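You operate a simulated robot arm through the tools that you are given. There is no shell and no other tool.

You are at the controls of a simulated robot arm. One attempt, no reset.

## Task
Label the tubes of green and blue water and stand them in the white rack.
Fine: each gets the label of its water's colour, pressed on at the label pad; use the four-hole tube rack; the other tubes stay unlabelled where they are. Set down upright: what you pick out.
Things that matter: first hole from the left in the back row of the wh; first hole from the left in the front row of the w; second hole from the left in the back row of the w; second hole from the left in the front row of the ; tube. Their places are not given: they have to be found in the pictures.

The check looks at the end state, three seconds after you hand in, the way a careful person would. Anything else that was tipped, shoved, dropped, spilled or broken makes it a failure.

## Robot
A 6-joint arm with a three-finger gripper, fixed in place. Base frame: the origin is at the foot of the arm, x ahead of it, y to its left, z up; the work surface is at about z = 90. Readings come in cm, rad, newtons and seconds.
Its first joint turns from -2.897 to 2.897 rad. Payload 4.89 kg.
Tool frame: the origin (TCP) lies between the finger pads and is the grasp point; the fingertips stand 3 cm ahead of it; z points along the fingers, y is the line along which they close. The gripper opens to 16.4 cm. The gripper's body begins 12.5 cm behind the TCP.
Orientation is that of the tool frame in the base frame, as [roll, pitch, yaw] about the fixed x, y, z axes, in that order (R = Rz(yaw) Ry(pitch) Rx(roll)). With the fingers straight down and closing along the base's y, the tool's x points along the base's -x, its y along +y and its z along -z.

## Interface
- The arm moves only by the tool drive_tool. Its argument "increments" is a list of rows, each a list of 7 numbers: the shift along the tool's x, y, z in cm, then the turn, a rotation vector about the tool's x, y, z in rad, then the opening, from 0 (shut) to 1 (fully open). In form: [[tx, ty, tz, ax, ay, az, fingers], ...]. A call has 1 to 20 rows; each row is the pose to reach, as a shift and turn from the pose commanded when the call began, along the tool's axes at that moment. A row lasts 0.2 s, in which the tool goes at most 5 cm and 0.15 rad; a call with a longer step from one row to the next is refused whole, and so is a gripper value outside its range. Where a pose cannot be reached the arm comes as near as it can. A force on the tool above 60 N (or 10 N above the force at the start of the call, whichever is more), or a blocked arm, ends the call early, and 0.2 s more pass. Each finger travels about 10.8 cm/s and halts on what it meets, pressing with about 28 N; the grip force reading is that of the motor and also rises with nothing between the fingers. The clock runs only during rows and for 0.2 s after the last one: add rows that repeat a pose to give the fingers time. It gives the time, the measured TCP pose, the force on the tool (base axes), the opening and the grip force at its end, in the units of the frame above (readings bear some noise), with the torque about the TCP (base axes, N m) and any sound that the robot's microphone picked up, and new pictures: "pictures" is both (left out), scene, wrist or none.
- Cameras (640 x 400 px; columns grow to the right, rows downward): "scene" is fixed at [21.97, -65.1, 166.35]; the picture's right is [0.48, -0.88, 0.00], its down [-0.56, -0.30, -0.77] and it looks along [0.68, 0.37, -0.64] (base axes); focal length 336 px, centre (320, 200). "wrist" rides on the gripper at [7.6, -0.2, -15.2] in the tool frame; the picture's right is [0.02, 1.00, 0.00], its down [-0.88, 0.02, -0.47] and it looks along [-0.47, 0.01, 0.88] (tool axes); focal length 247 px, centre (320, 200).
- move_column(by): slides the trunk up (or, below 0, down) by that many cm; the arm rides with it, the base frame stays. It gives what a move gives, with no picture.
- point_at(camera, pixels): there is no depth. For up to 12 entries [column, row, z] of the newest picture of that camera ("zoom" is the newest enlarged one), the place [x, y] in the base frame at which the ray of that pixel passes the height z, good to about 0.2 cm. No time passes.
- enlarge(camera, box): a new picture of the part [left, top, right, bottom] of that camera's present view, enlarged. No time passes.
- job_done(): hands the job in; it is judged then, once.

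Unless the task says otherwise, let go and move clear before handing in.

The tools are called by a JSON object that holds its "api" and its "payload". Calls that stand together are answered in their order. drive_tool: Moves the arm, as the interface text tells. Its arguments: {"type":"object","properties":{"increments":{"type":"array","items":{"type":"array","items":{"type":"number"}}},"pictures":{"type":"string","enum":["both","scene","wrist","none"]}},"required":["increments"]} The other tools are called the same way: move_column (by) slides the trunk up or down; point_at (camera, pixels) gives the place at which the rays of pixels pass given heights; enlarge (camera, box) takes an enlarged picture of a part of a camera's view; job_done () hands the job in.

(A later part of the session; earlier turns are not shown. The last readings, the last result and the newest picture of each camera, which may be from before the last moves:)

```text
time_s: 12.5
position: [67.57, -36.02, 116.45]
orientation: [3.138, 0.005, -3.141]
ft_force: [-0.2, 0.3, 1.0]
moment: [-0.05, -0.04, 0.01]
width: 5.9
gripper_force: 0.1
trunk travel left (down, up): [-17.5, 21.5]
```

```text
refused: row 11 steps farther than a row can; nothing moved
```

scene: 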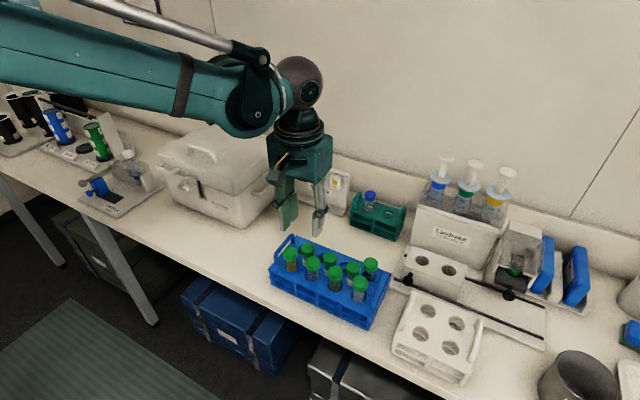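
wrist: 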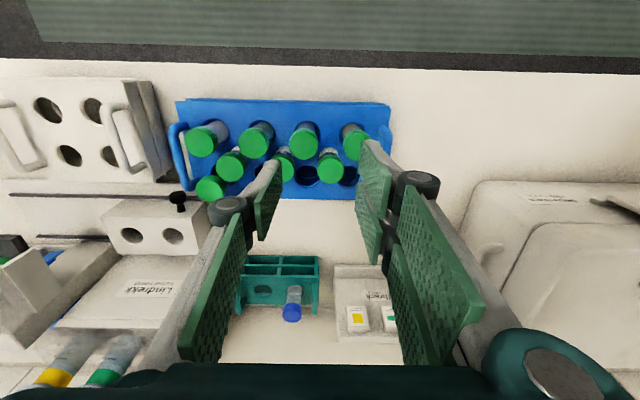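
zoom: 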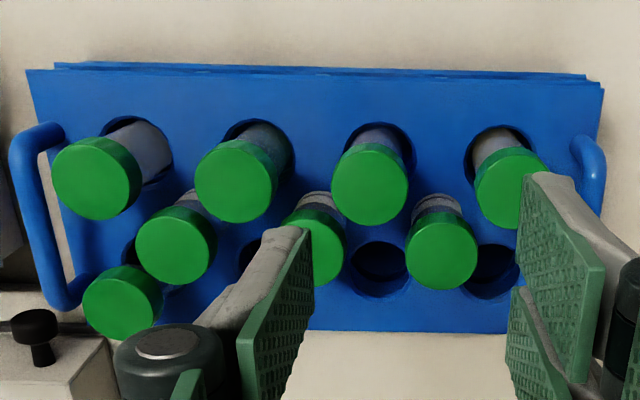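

{"api": "drive_tool", "payload": {"increments": [[-0.1, -0.2, -1, 0, 0, -0.14, 0.4], [-0.2, -0.4, -2, 0, 0, -0.28, 0.4], [-0.3, -0.6, -3, 0, 0, -0.42, 0.4], [-0.4, -0.8, -4, 0, 0, -0.56, 0.4], [-0.5, -1, -5, 0, 0, -0.7, 0.4], [-0.6, -1.2, -5, 0, 0, -0.84, 0.4], [-0.7, -1.4, -5, 0, 0, -0.98, 0.4], [-0.8, -1.6, -5, 0, 0, -1.12, 0.4], [-0.9, -1.8, -5, 0, 0, -1.26, 0.4], [-0.9, -1.8, -5, 0, 0, -1.4, 0.4], [-0.9, -1.8, -5, 0, 0, -1.5, 0.4], [-0.9, -1.8, -5, 0, 0, -1.5678, 0.4], [-0.9, -1.8, -5, 0, 0, -1.5678, 0.4]]}}

```text
time_s: 15.3
position: [68.37, -37.89, 121.44]
orientation: [-3.139, 0.003, -1.574]
ft_force: [0.4, -0.2, -0.1]
moment: [0.01, 0.03, -0.01]
width: 6.57
gripper_force: 0.1
trunk travel left (down, up): [-17.5, 21.5]
```

scene: 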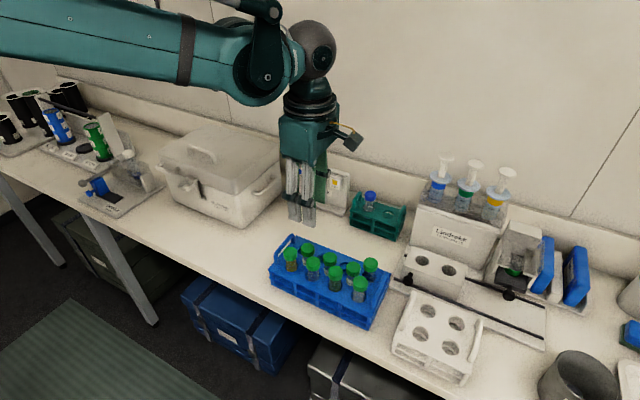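
wrist: 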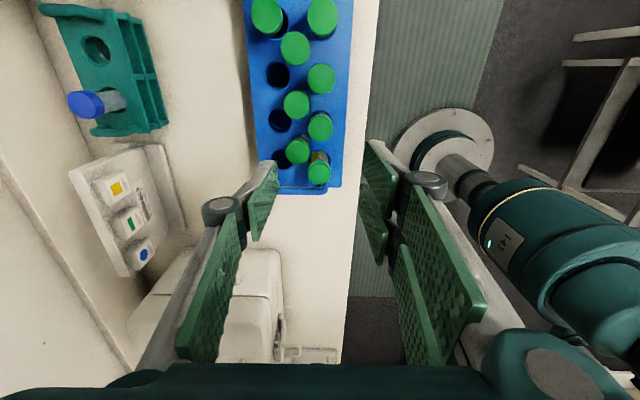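

The tool is rotated with the single finger now on the +x side (picture left). I'll enlarge the rack and compute cap positions from this view.

{"api": "enlarge", "payload": {"camera": "wrist", "box": [235, 50, 405, 200]}}

```text
2.67 times, centred on (320, 125) of wrist
```

zoom: 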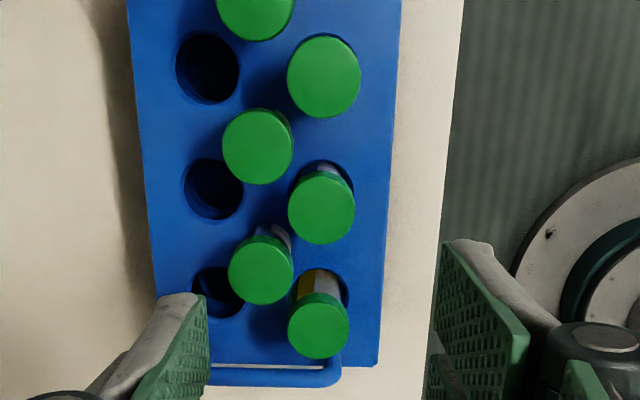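

{"api": "point_at", "payload": {"camera": "zoom", "pixels": [[321, 208, 102.1], [323, 77, 102.1], [319, 331, 102.1], [258, 147, 102.1], [261, 270, 102.1], [255, 8, 102.1], [225, 147, 102.1], [293, 147, 102.1], [258, 109, 102.1], [258, 183, 102.1], [213, 188, 95.8], [288, 208, 102.1]]}}

```text
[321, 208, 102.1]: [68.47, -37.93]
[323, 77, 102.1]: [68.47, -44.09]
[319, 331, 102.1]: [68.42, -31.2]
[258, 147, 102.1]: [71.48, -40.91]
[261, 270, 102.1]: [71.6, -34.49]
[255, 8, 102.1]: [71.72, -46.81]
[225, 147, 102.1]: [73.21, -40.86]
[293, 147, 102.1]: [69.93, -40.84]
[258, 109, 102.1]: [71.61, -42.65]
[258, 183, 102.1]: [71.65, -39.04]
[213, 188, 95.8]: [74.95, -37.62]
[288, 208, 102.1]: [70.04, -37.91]
```

Blue cap is at (68.5,-37.9) and the two middle caps at y≈-40.9 and -34.5, so the gap centre is y≈-37.75 — aligned with the current tool. I'll descend to just above the caps with a 4.3 cm opening and check.

{"api": "drive_tool", "payload": {"increments": [[0, 0, 4, 0, 0, 0, 0.3], [0, 0, 8, 0, 0, 0, 0.262], [0, 0, 12, 0, 0, 0, 0.262], [0, 0, 15.4, 0, 0, 0, 0.262], [0, 0, 15.4, 0, 0, 0, 0.262]]}}

```text
time_s: 16.5
position: [68.5, -37.76, 106.08]
orientation: [-3.141, 0.004, -1.571]
ft_force: [0.1, 0.2, 0.4]
moment: [0.0, 0.06, -0.01]
width: 4.3
gripper_force: 0.1
trunk travel left (down, up): [-17.5, 21.5]
```

scene: 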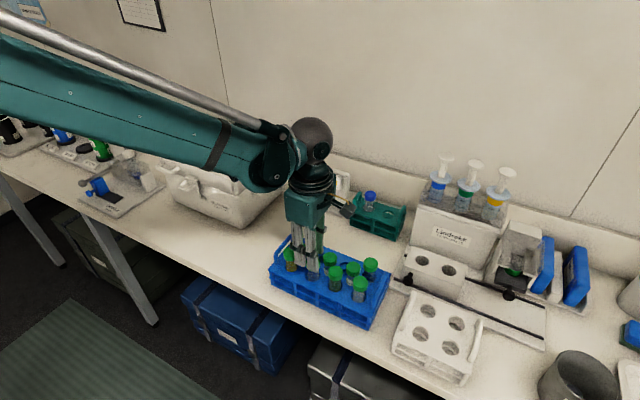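
wrist: 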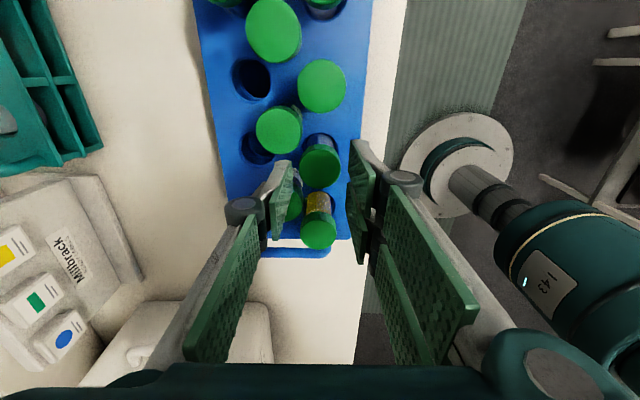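

{"api": "enlarge", "payload": {"camera": "wrist", "box": [230, 90, 410, 265]}}

{"api": "enlarge", "payload": {"camera": "scene", "box": [265, 210, 395, 315]}}

```text
2.29 times, centred on (320, 178) of wrist
```

zoom: 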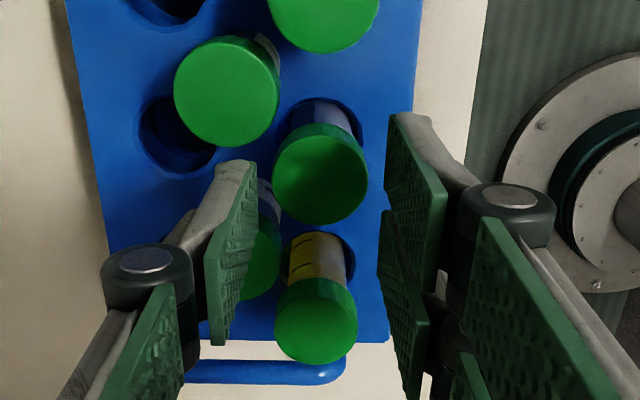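

```text
3.81 times, centred on (330, 262) of scene
```

zoom: 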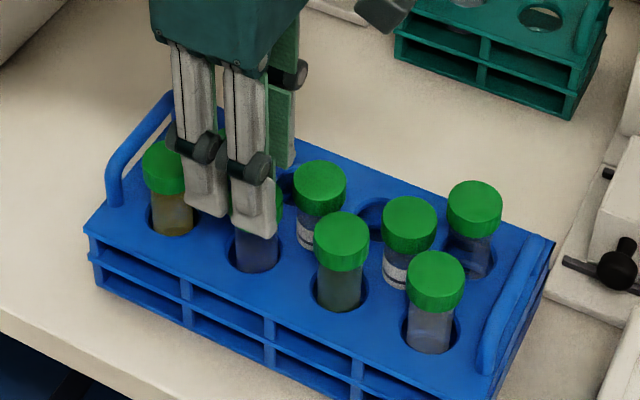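

Doubles straddle the blue tube on the -x side, single finger is on the +x side. I'll verify the lateral clearance between the single finger and the two middle caps more precisely.

{"api": "enlarge", "payload": {"camera": "wrist", "box": [245, 90, 355, 180]}}

{"api": "enlarge", "payload": {"camera": "wrist", "box": [255, 145, 365, 255]}}

{"api": "point_at", "payload": {"camera": "scene", "pixels": [[314.8, 269.1, 103.1], [300.3, 265.1, 103.1], [321.3, 253.3, 103.1]]}}

```text
4.44 times, centred on (300, 135) of wrist
```

zoom: 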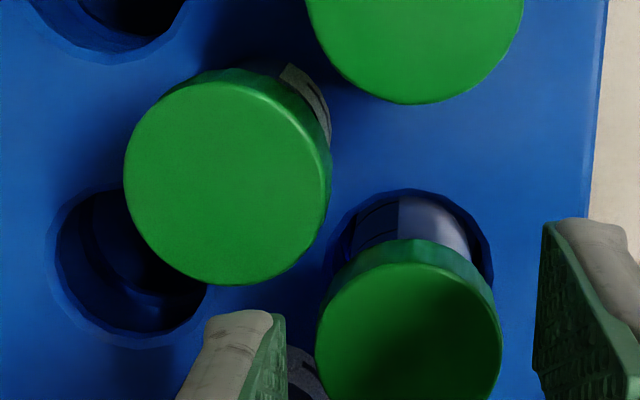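

```text
3.64 times, centred on (310, 200) of wrist
```

zoom: 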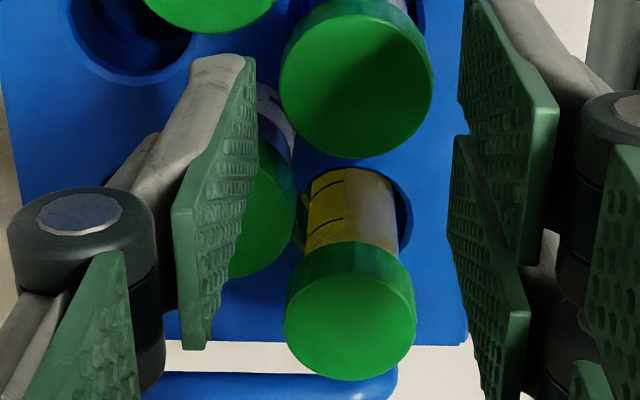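

```text
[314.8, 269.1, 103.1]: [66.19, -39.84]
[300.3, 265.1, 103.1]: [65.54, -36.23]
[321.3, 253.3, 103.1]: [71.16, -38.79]
```

{"api": "point_at", "payload": {"camera": "wrist", "pixels": [[278.8, 131.2, 102.1], [282, 154.1, 102.1], [282, 160.2, 103.1], [286, 160.2, 103.1], [319.8, 169, 102.1], [318, 232.4, 102.1], [321, 86, 102.1], [303.9, 199, 102.1], [299.1, 172.2, 102.1], [340.7, 172.2, 102.1]]}}

```text
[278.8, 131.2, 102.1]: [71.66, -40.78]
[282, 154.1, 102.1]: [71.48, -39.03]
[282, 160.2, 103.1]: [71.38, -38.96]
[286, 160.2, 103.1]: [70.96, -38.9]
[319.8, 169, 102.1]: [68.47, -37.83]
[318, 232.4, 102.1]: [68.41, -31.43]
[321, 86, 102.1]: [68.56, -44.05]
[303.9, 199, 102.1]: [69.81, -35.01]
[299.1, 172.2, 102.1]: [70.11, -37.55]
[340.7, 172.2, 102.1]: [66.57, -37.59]
```

The cap spacing leaves only ≈0.12 cm per side for the single finger here. A better fit is an angled grip (yaw ≈ -162°) with the TCP set back about 1 cm, giving about 0.2 cm everywhere; I'll lift and turn to that pose.

{"api": "drive_tool", "payload": {"increments": [[0, 0, -3, 0, 0, 0, 0.262], [0, 0, -6, 0, 0, 0, 0.262], [0.04, 0.1, -6, 0, 0, 0.14, 0.25], [0.09, 0.2, -6, 0, 0, 0.28, 0.25], [0.14, 0.35, -6, 0, 0, 0.42, 0.24], [0.19, 0.45, -6, 0, 0, 0.56, 0.24], [0.24, 0.55, -6, 0, 0, 0.7, 0.24], [0.29, 0.7, -6, 0, 0, 0.84, 0.24], [0.34, 0.8, -6, 0, 0, 0.98, 0.24], [0.38, 0.9, -6, 0, 0, 1.12, 0.24], [0.42, 1.0, -6, 0, 0, 1.2566, 0.24], [0.42, 1.0, -6, 0, 0, 1.2566, 0.24]]}}

```text
time_s: 19.1
position: [67.45, -38.26, 111.97]
orientation: [3.14, 0.003, -2.832]
ft_force: [0.3, 1.2, -0.1]
moment: [0.01, 0.0, -0.01]
width: 3.93
gripper_force: 0.1
trunk travel left (down, up): [-17.5, 21.5]
```

scene: 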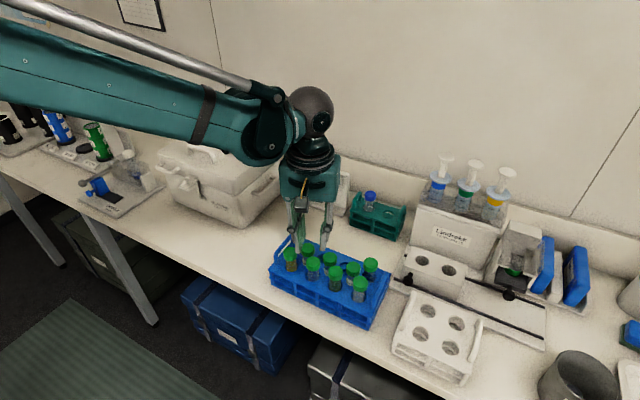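
wrist: 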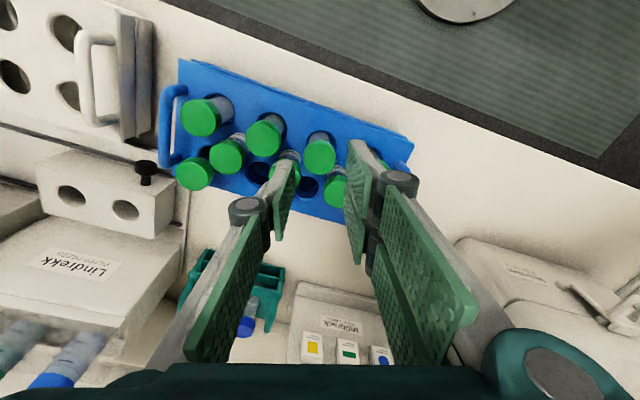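

Yaw is now -2.83 as planned. I'll enlarge around the blue cap to refine the offsets.

{"api": "enlarge", "payload": {"camera": "wrist", "box": [230, 90, 400, 235]}}

```text
2.76 times, centred on (315, 162) of wrist
```

zoom: 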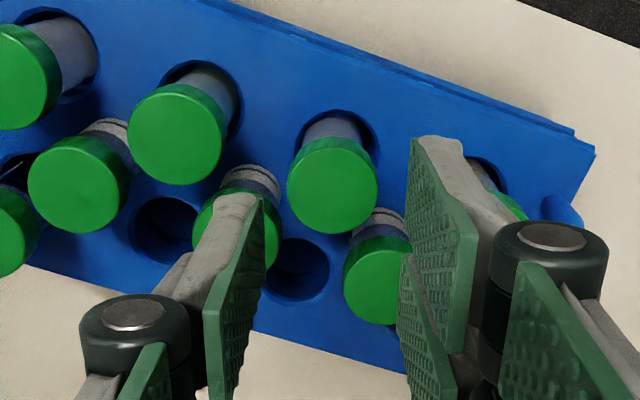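

{"api": "point_at", "payload": {"camera": "zoom", "pixels": [[332, 190, 102.1], [288, 185, 102.1], [377, 188, 102.1], [375, 287, 102.1], [176, 140, 102.1], [76, 185, 102.1], [236, 238, 102.1]]}}

```text
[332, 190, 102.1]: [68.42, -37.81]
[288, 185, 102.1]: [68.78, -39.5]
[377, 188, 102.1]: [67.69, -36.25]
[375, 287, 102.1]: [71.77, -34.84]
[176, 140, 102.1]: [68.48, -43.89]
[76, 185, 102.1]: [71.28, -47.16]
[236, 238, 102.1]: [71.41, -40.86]
```

Positions are consistent (blue ≈(68.45,-37.83)); the TCP offset is right. I'll descend to tips just above the caps and inspect.

{"api": "drive_tool", "payload": {"increments": [[0, 0, 3, 0, 0, 0, 0.238], [0, 0, 5.5, 0, 0, 0, 0.238], [0, 0, 6.4, 0, 0, 0, 0.238], [0, 0, 6.4, 0, 0, 0, 0.238]]}}

```text
time_s: 20.1
position: [67.62, -38.16, 105.62]
orientation: [3.139, 0.004, -2.828]
ft_force: [-0.4, 0.0, 0.1]
moment: [0.03, 0.06, -0.01]
width: 3.93
gripper_force: 0.0
trunk travel left (down, up): [-17.5, 21.5]
```

scene: 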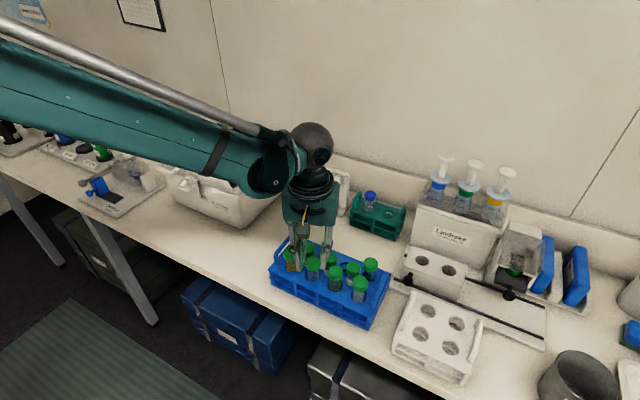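
wrist: 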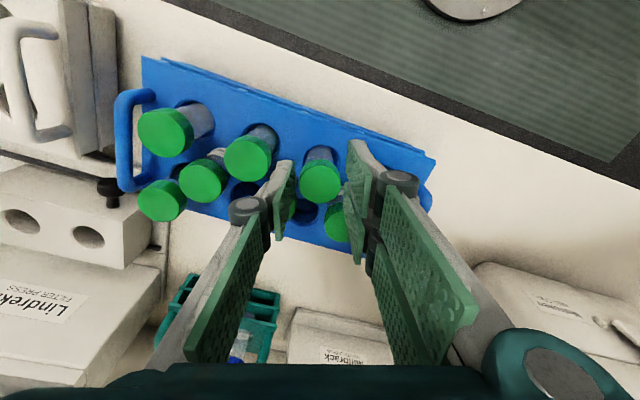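

{"api": "enlarge", "payload": {"camera": "wrist", "box": [255, 130, 385, 255]}}

{"api": "enlarge", "payload": {"camera": "scene", "box": [275, 225, 365, 295]}}

```text
3.20 times, centred on (320, 192) of wrist
```

zoom: 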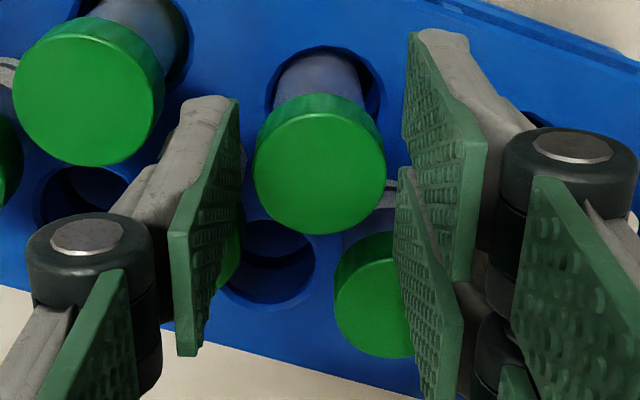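

```text
5.71 times, centred on (320, 260) of scene
```

zoom: 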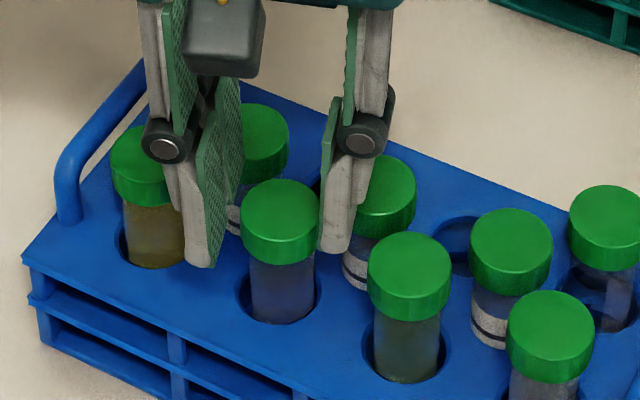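

I'll compute the cap centres from this close view and check clearances against the finger corners.

{"api": "enlarge", "payload": {"camera": "wrist", "box": [290, 150, 370, 250]}}

{"api": "point_at", "payload": {"camera": "wrist", "pixels": [[320, 182.4, 102.1], [299.7, 182.4, 102.1], [340.6, 182.4, 102.1], [338.1, 223.1, 102.1], [324.7, 223.1, 102.1], [247.5, 159.4, 102.1], [345, 183.1, 103], [344.1, 211, 103]]}}

```text
4.00 times, centred on (330, 200) of wrist
```

zoom: 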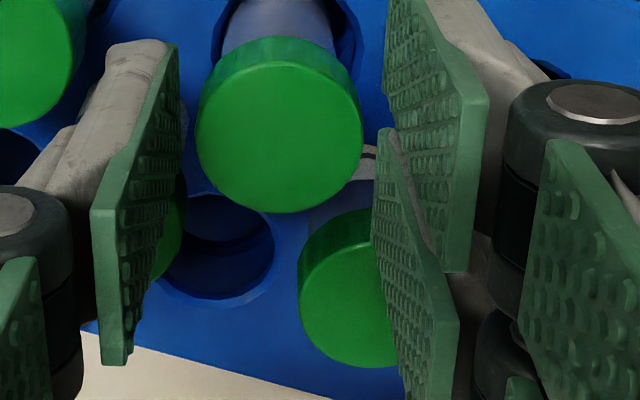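

```text
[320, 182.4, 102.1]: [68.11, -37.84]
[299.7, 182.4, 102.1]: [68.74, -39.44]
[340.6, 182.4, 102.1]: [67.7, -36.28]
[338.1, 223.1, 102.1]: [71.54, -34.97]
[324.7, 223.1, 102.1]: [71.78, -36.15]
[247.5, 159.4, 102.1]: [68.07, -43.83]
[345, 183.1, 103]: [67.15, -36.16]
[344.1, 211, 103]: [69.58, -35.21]
```

Clearances to the two middle caps are about 0.1 cm; shifting the TCP 0.15 cm toward -x gives roughly 0.2 on both. I'll shift and creep down 1 cm, watching the force.

{"api": "drive_tool", "payload": {"increments": [[0.143, 0.046, 0, 0, 0, 0, 0.235], [0.143, 0.046, 0.3, 0, 0, 0, 0.235], [0.143, 0.046, 0.6, 0, 0, 0, 0.235], [0.143, 0.046, 0.8, 0, 0, 0, 0.235], [0.143, 0.046, 1.0, 0, 0, 0, 0.235]]}}

```text
time_s: 21.3
position: [67.3, -38.2, 104.68]
orientation: [3.137, 0.004, -2.831]
ft_force: [-0.6, -0.2, -0.6]
moment: [0.01, 0.01, -0.04]
width: 3.88
gripper_force: 0.0
trunk travel left (down, up): [-17.5, 21.5]
```

scene: 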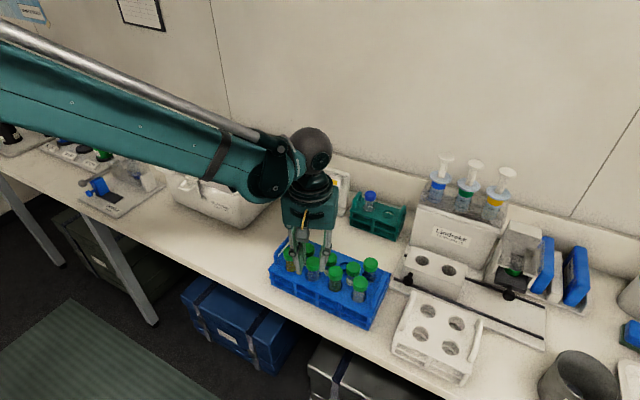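
wrist: 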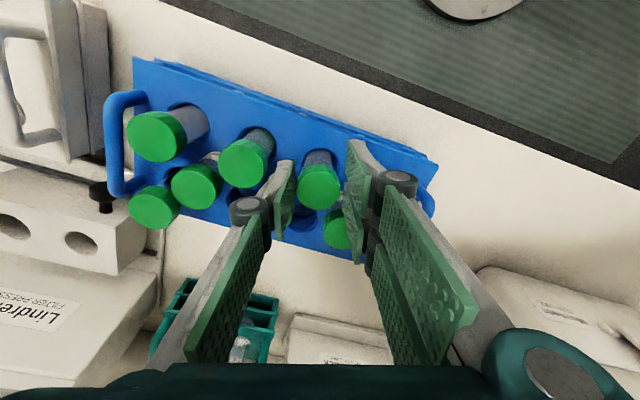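

No contact force with tips about 0.5 cm below the cap tops. I'll creep down another 0.8 cm.

{"api": "drive_tool", "payload": {"increments": [[0, 0, 0.2, 0, 0, 0, 0.235], [0, 0, 0.4, 0, 0, 0, 0.235], [0, 0, 0.6, 0, 0, 0, 0.235], [0, 0, 0.8, 0, 0, 0, 0.235]]}}

{"api": "enlarge", "payload": {"camera": "wrist", "box": [255, 130, 385, 255]}}

{"api": "enlarge", "payload": {"camera": "scene", "box": [275, 225, 365, 295]}}

```text
time_s: 22.3
position: [67.17, -38.17, 103.8]
orientation: [3.138, 0.005, -2.829]
ft_force: [0.2, -0.1, -0.5]
moment: [0.0, 0.0, 0.0]
width: 3.84
gripper_force: 0.0
trunk travel left (down, up): [-17.5, 21.5]
```

scene: 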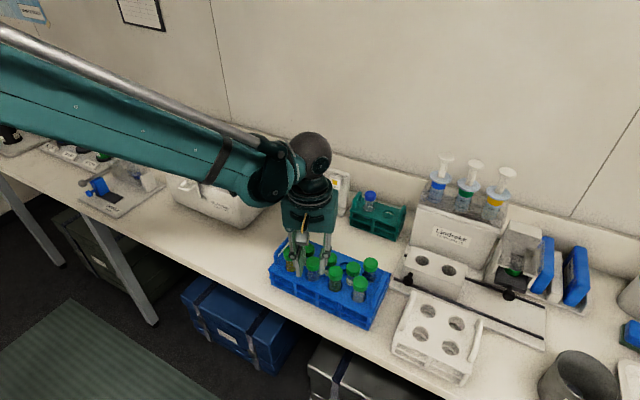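
wrist: 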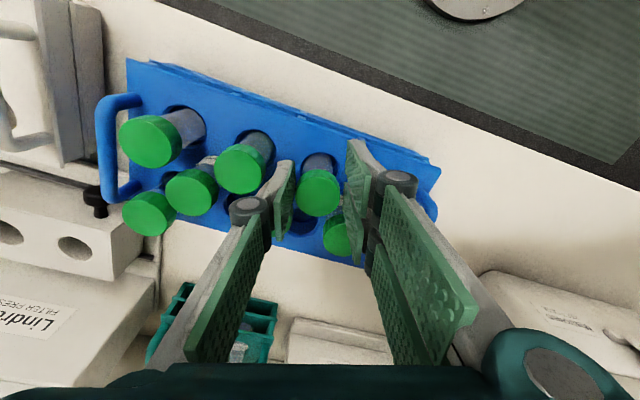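

```text
3.20 times, centred on (320, 192) of wrist
```

zoom: 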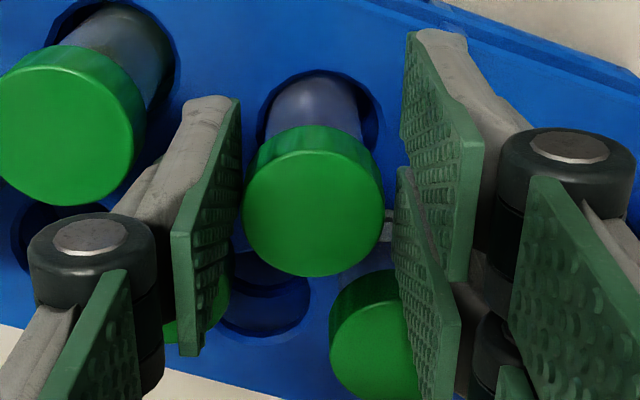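

```text
5.71 times, centred on (320, 260) of scene
```

zoom: 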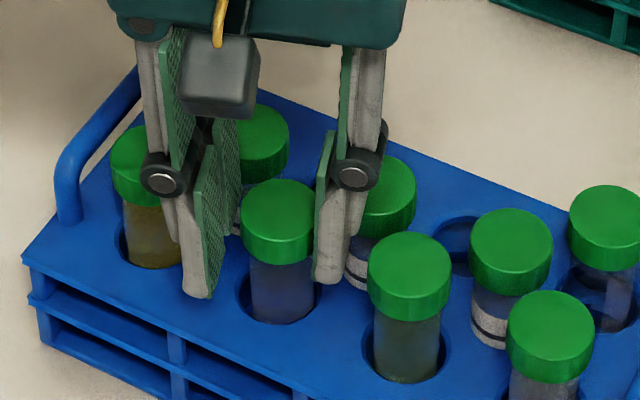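

Still no contact (tips at ≈100.8, gaps visible on both sides of the blue cap). I'll go down the last 1.4 cm.

{"api": "drive_tool", "payload": {"increments": [[0, 0, 0.3, 0, 0, 0, 0.235], [0, 0, 0.6, 0, 0, 0, 0.235], [0, 0, 0.9, 0, 0, 0, 0.235], [0, 0, 1.2, 0, 0, 0, 0.235], [0, 0, 1.4, 0, 0, 0, 0.235]], "pictures": "wrist"}}

{"api": "enlarge", "payload": {"camera": "wrist", "box": [255, 130, 385, 255]}}

```text
time_s: 23.5
position: [67.38, -38.19, 102.43]
orientation: [3.138, 0.002, -2.83]
ft_force: [-1.1, -0.7, -0.1]
moment: [0.0, -0.01, -0.01]
width: 3.87
gripper_force: 0.0
trunk travel left (down, up): [-17.5, 21.5]
```

wrist: 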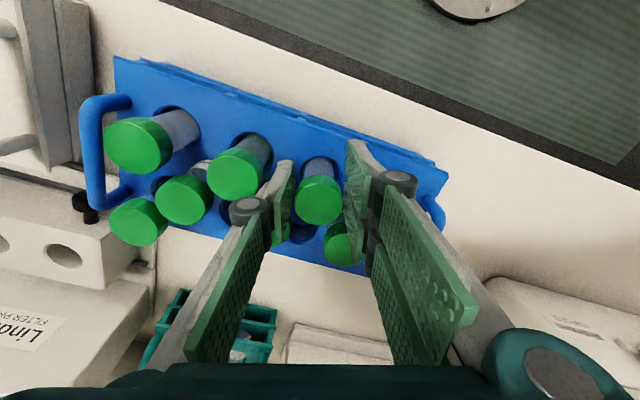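

```text
3.20 times, centred on (320, 192) of wrist
```

zoom: 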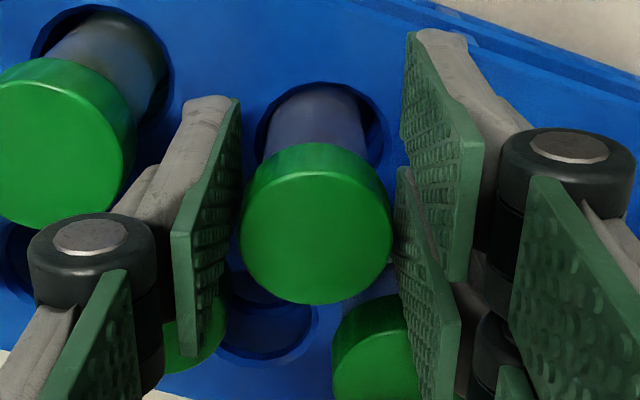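

The blue cap (zoom 316,225) is between the single finger and the front finger of the pair. I'll close the grip.

{"api": "drive_tool", "payload": {"increments": [[0, 0, 0, 0, 0, 0, 0.22], [0, 0, 0, 0, 0, 0, 0.21], [0, 0, 0, 0, 0, 0, 0.15], [0, 0, 0, 0, 0, 0, 0.05], [0, 0, 0, 0, 0, 0, 0.0]]}}

{"api": "enlarge", "payload": {"camera": "wrist", "box": [255, 130, 385, 255]}}

{"api": "enlarge", "payload": {"camera": "scene", "box": [260, 220, 390, 320]}}

```text
time_s: 24.7
position: [67.34, -38.18, 102.45]
orientation: [3.137, 0.002, -2.828]
ft_force: [0.4, -0.3, 0.4]
moment: [0.01, 0.01, 0.02]
width: 3.3
gripper_force: 28.0
trunk travel left (down, up): [-17.5, 21.5]
```

scene: 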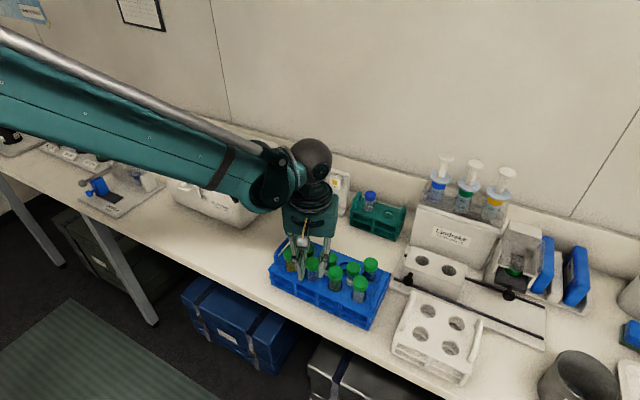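
wrist: 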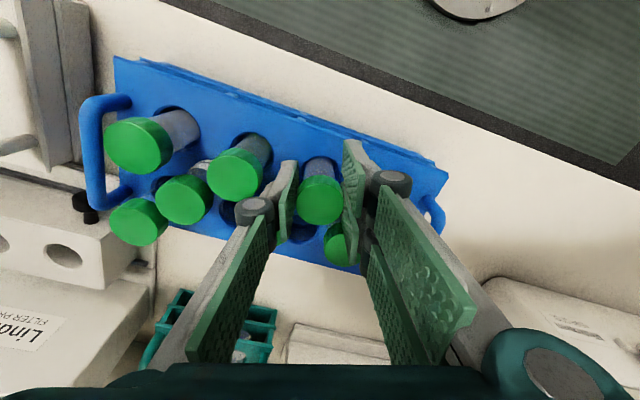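

```text
3.20 times, centred on (320, 192) of wrist
```

zoom: 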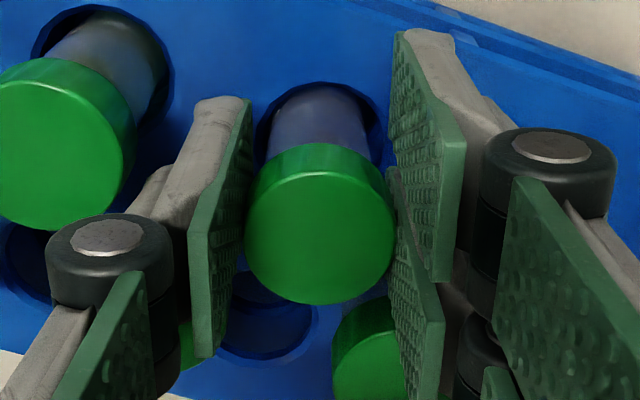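

```text
4.00 times, centred on (325, 270) of scene
```

zoom: 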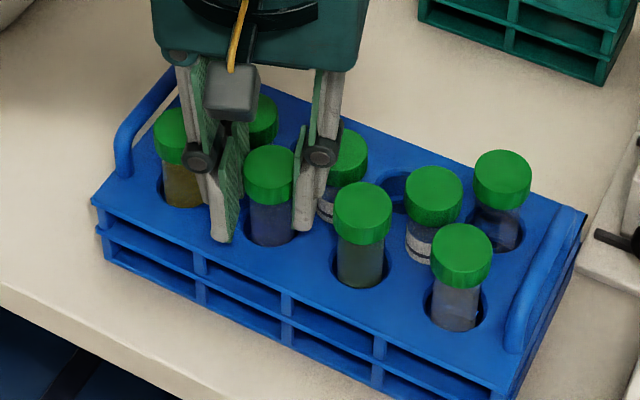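

The grip holds on the cap at 3.3 cm with 28 N. I'll lift straight up 15 cm.

{"api": "drive_tool", "payload": {"increments": [[0, 0, -0.5, 0, 0, 0, 0], [0, 0, -1.2, 0, 0, 0, 0], [0, 0, -2.2, 0, 0, 0, 0], [0, 0, -3.5, 0, 0, 0, 0], [0, 0, -5, 0, 0, 0, 0], [0, 0, -7, 0, 0, 0, 0], [0, 0, -9, 0, 0, 0, 0], [0, 0, -11, 0, 0, 0, 0], [0, 0, -13, 0, 0, 0, 0], [0, 0, -15, 0, 0, 0, 0], [0, 0, -15, 0, 0, 0, 0]]}}

{"api": "enlarge", "payload": {"camera": "scene", "box": [255, 170, 395, 320]}}

{"api": "enlarge", "payload": {"camera": "wrist", "box": [220, 80, 420, 260]}}

```text
time_s: 27.1
position: [67.31, -38.13, 117.42]
orientation: [3.141, 0.003, -2.829]
ft_force: [0.3, 0.3, -0.8]
moment: [0.01, 0.01, -0.01]
width: 3.26
gripper_force: 27.9
trunk travel left (down, up): [-17.5, 21.5]
```

scene: 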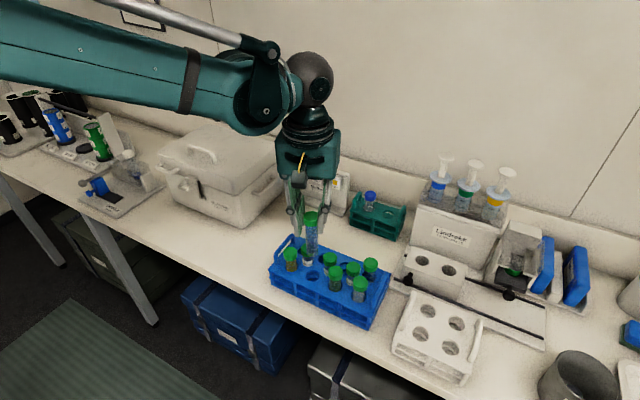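
wrist: 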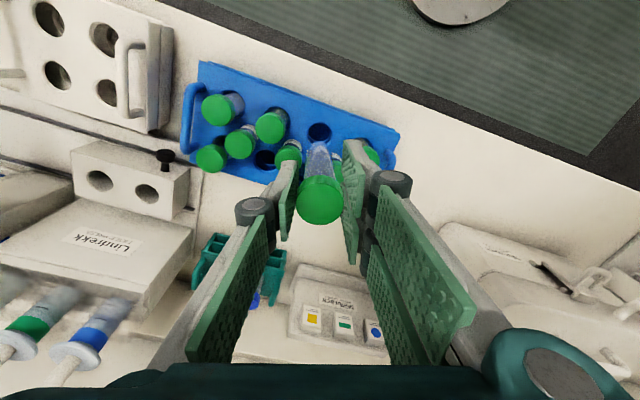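

```text
2.67 times, centred on (325, 245) of scene
```

zoom: 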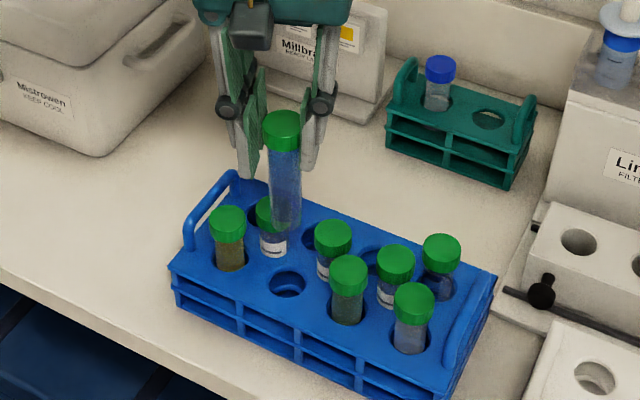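

```text
2.22 times, centred on (320, 170) of wrist
```

zoom: 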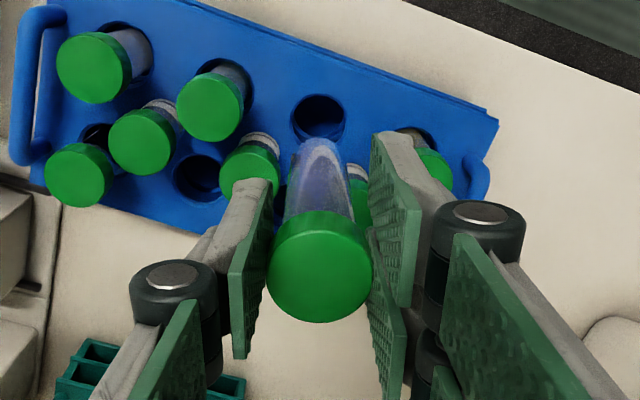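

The blue tube is out, upright, with clear blue water. I'll determine where its axis lies relative to the TCP before moving to the blue label.

{"api": "point_at", "payload": {"camera": "wrist", "pixels": [[320, 199.7, 117], [320, 198, 117], [318.5, 150, 105.6], [320, 147, 105.6]]}}

{"api": "enlarge", "payload": {"camera": "wrist", "box": [270, 130, 370, 235]}}

{"api": "enlarge", "payload": {"camera": "scene", "box": [290, 195, 340, 270]}}

```text
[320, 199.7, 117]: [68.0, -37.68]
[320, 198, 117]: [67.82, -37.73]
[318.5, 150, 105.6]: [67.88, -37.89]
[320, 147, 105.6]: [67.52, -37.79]
```

```text
3.81 times, centred on (320, 182) of wrist
```

zoom: 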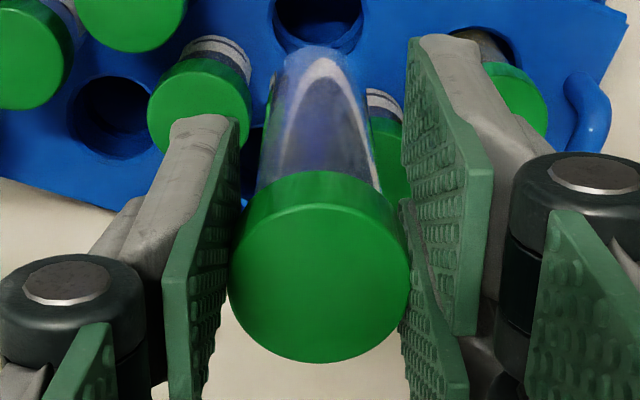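

```text
5.33 times, centred on (315, 232) of scene
```

zoom: 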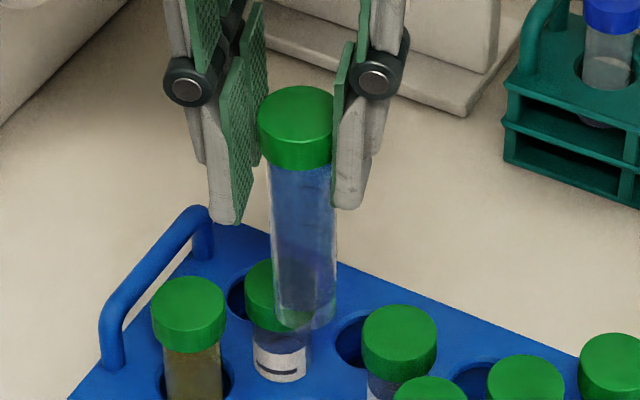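

The tube hangs straight with its axis about (1.0, 0.4) from the TCP. I'll check where the white box and its side handle are before passing beside it.

{"api": "enlarge", "payload": {"camera": "scene", "box": [150, 110, 360, 240]}}

{"api": "point_at", "payload": {"camera": "scene", "pixels": [[278, 150, 105], [278, 150, 112], [278, 150, 116], [243, 227, 90], [262, 188, 100], [262, 188, 104], [280, 190, 90], [240, 195, 105]]}}

```text
3.05 times, centred on (255, 175) of scene
```

zoom: 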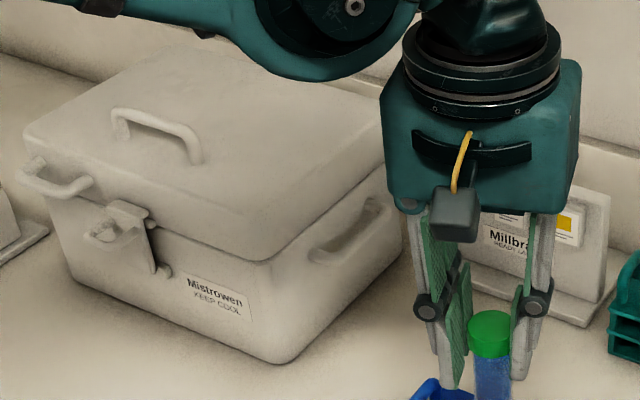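

```text
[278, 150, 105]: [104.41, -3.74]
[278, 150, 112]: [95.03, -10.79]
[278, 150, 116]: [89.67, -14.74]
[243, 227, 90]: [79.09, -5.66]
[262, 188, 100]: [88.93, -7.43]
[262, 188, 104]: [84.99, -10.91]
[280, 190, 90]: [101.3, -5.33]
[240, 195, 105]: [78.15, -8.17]
```

The box's side is at y≈-5.5 with lid top ≈107, so the approach at y≈-15.8 is clear. I'll carry the tube to (89,-16.2,118.5).

{"api": "drive_tool", "payload": {"increments": [[-1.2, 0.7, -0.5, 0, 0, 0, 0], [-3.5, 1.8, -1.1, 0, 0, 0, 0], [-6.5, 3.4, -1.1, 0, 0, 0, 0], [-9.7, 5.0, -1.1, 0, 0, 0, 0], [-12.9, 6.7, -1.1, 0, 0, 0, 0], [-16.1, 8.4, -1.1, 0, 0, 0, 0], [-19.3, 10.0, -1.1, 0, 0, 0, 0], [-22.3, 11.6, -1.1, 0, 0, 0, 0], [-24.8, 12.9, -1.1, 0, 0, 0, 0], [-26.6, 13.8, -1.1, 0, 0, 0, 0], [-27.35, 14.2, -1.1, 0, 0, 0, 0], [-27.35, 14.2, -1.1, 0, 0, 0, 0]]}}

{"api": "enlarge", "payload": {"camera": "wrist", "box": [230, 100, 410, 250]}}

{"api": "enlarge", "payload": {"camera": "scene", "box": [240, 110, 380, 230]}}

```text
time_s: 29.7
position: [88.9, -16.48, 118.62]
orientation: [3.137, 0.003, -2.83]
ft_force: [0.5, -0.9, -0.5]
moment: [-0.03, 0.05, -0.04]
width: 3.28
gripper_force: 27.9
trunk travel left (down, up): [-17.5, 21.5]
```

scene: 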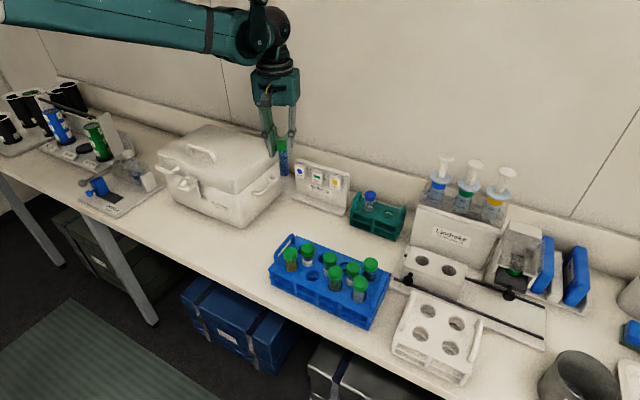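
wrist: 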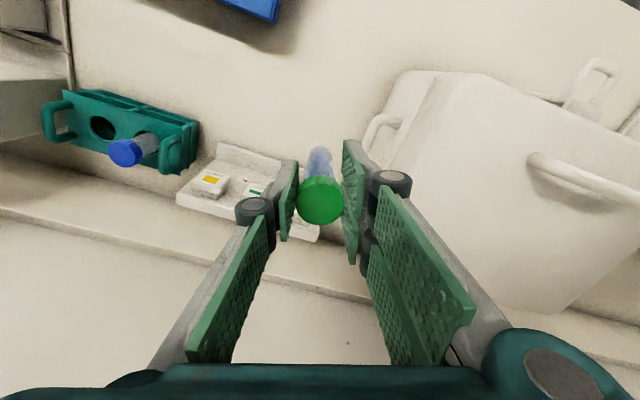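

```text
2.67 times, centred on (320, 175) of wrist
```

zoom: 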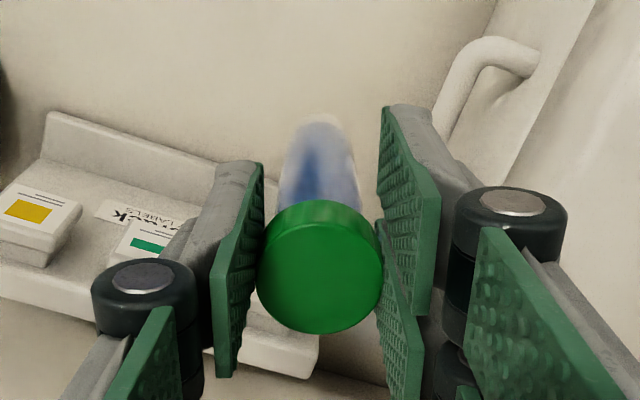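

```text
3.33 times, centred on (310, 170) of scene
```

zoom: 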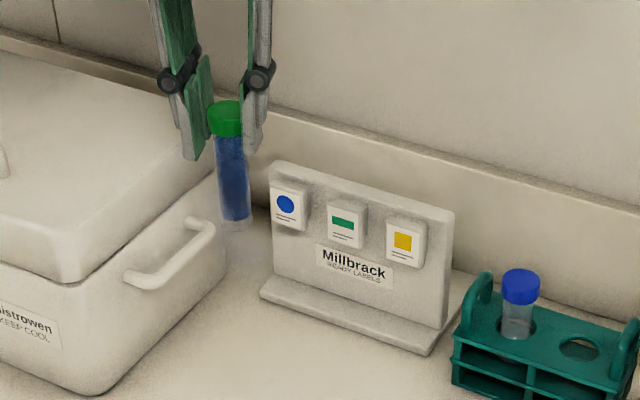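

The tube is hanging straight in front of the pad. I'll lower it to label height, stopping about 3.4 cm short of the blue label.

{"api": "drive_tool", "payload": {"increments": [[-0.8, -0.2, 1.7, 0, 0, 0, 0], [-1.6, -0.4, 3.7, 0, 0, 0, 0], [-2.5, -0.6, 5.7, 0, 0, 0, 0], [-3.4, -0.8, 7.7, 0, 0, 0, 0], [-4.1, -0.95, 9.1, 0, 0, 0, 0], [-4.4, -1.0, 9.7, 0, 0, 0, 0], [-4.4, -1.0, 9.7, 0, 0, 0, 0]]}}

{"api": "enlarge", "payload": {"camera": "wrist", "box": [230, 120, 410, 270]}}

{"api": "enlarge", "payload": {"camera": "scene", "box": [260, 120, 360, 220]}}

```text
time_s: 31.3
position: [93.32, -15.94, 108.96]
orientation: [3.138, 0.002, -2.83]
ft_force: [-0.1, 0.2, -1.3]
moment: [-0.02, 0.03, 0.02]
width: 3.31
gripper_force: 27.8
trunk travel left (down, up): [-17.5, 21.5]
```

scene: 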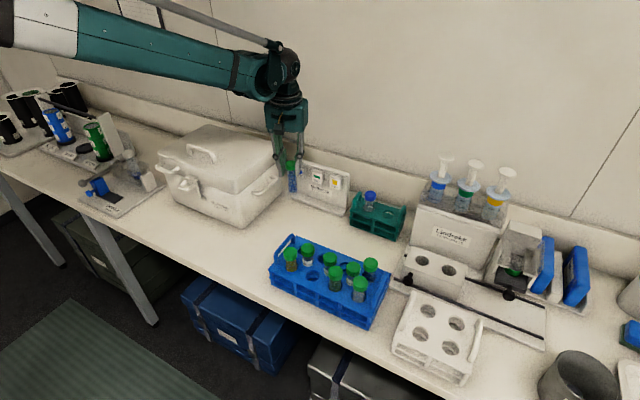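
wrist: 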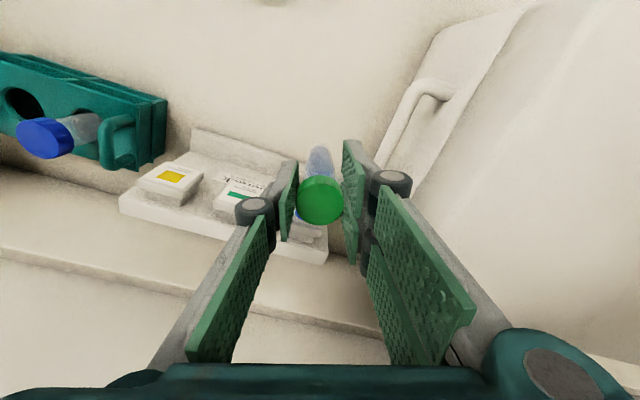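

```text
2.67 times, centred on (320, 195) of wrist
```

zoom: 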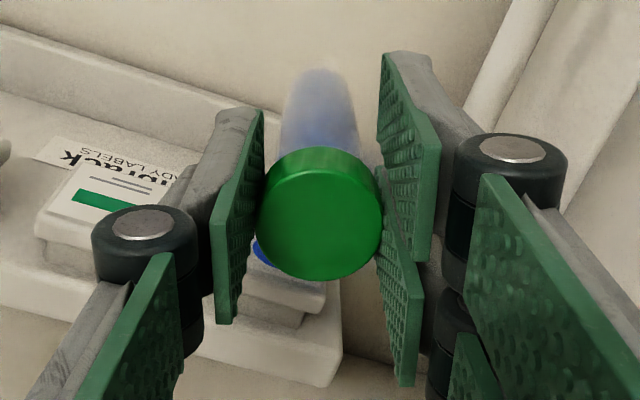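

```text
4.00 times, centred on (310, 170) of scene
```

zoom: 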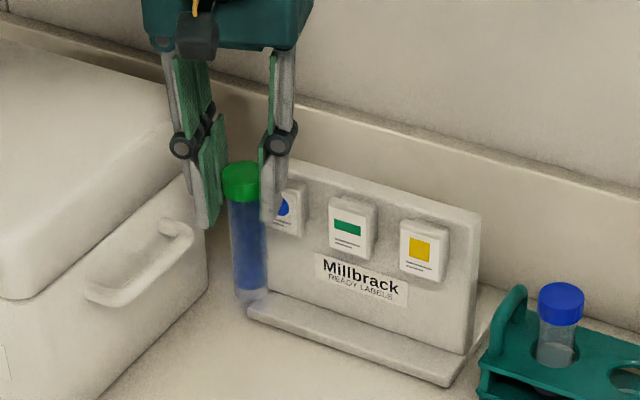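

The tube axis is lined up with the blue label (y≈-15.4) with ~3.4 cm gap. I'll advance 2.8 cm toward the label.

{"api": "drive_tool", "payload": {"increments": [[-0.7, -0.22, 0, 0, 0, 0, 0], [-1.4, -0.45, 0, 0, 0, 0, 0], [-2.1, -0.68, 0, 0, 0, 0, 0], [-2.66, -0.86, 0, 0, 0, 0, 0], [-2.66, -0.86, 0, 0, 0, 0, 0]]}}

{"api": "enlarge", "payload": {"camera": "wrist", "box": [250, 130, 400, 280]}}

{"api": "enlarge", "payload": {"camera": "scene", "box": [270, 130, 350, 210]}}

```text
time_s: 32.5
position: [96.45, -15.95, 109.0]
orientation: [3.138, 0.005, -2.829]
ft_force: [0.6, -0.6, -0.7]
moment: [0.0, -0.03, 0.01]
width: 3.32
gripper_force: 27.7
trunk travel left (down, up): [-17.5, 21.5]
```

scene: 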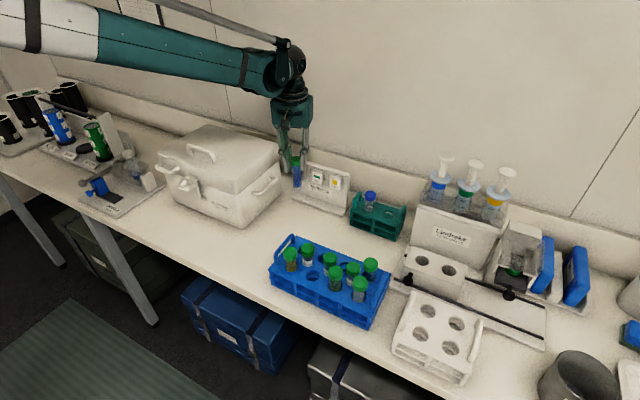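
wrist: 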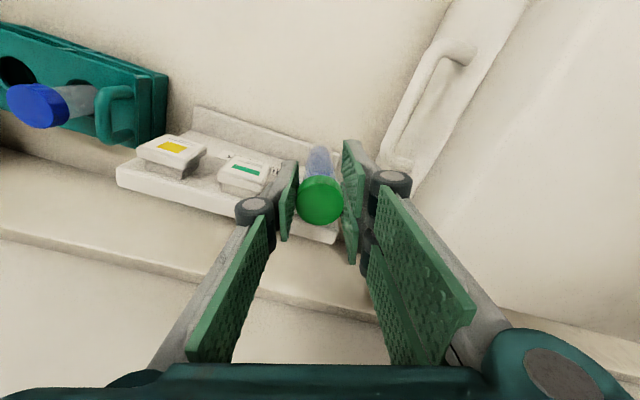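

```text
2.67 times, centred on (325, 205) of wrist
```

zoom: 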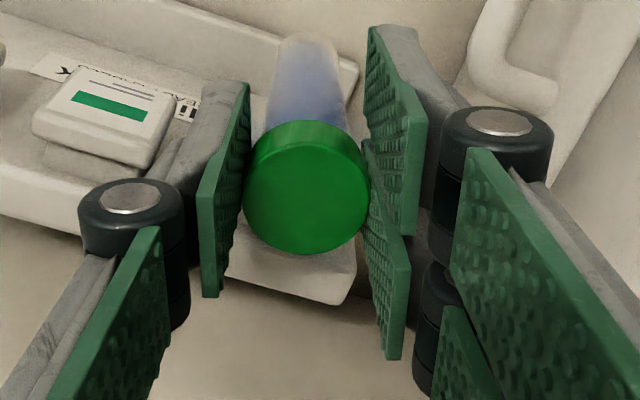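

```text
5.00 times, centred on (310, 170) of scene
```

zoom: 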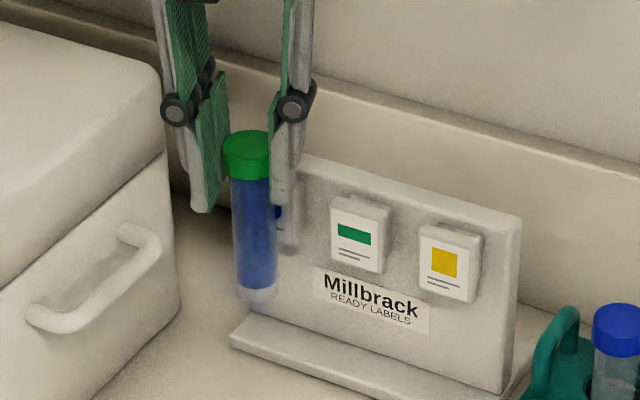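

About 0.6 cm remains. I'll creep forward 0.4 cm in small steps and read the force.

{"api": "drive_tool", "payload": {"increments": [[-0.1, -0.03, 0, 0, 0, 0, 0], [-0.2, -0.06, 0, 0, 0, 0, 0], [-0.3, -0.1, 0, 0, 0, 0, 0], [-0.38, -0.123, 0, 0, 0, 0, 0]], "pictures": "none"}}

```text
time_s: 33.5
position: [96.62, -15.82, 108.95]
orientation: [3.138, 0.003, -2.828]
ft_force: [0.0, -0.2, -0.7]
moment: [0.0, -0.01, 0.02]
width: 3.29
gripper_force: 28.1
trunk travel left (down, up): [-17.5, 21.5]
```

{"api": "drive_tool", "payload": {"increments": [[-0.1, -0.03, 0, 0, 0, 0, 0], [-0.19, -0.062, 0, 0, 0, 0, 0], [-0.19, -0.062, 0, 0, 0, 0, 0]], "pictures": "none"}}

```text
time_s: 34.3
position: [96.87, -15.88, 108.9]
orientation: [3.136, 0.003, -2.83]
ft_force: [-0.6, 0.8, -0.5]
moment: [-0.01, 0.06, -0.02]
width: 3.27
gripper_force: 27.6
trunk travel left (down, up): [-17.5, 21.5]
```

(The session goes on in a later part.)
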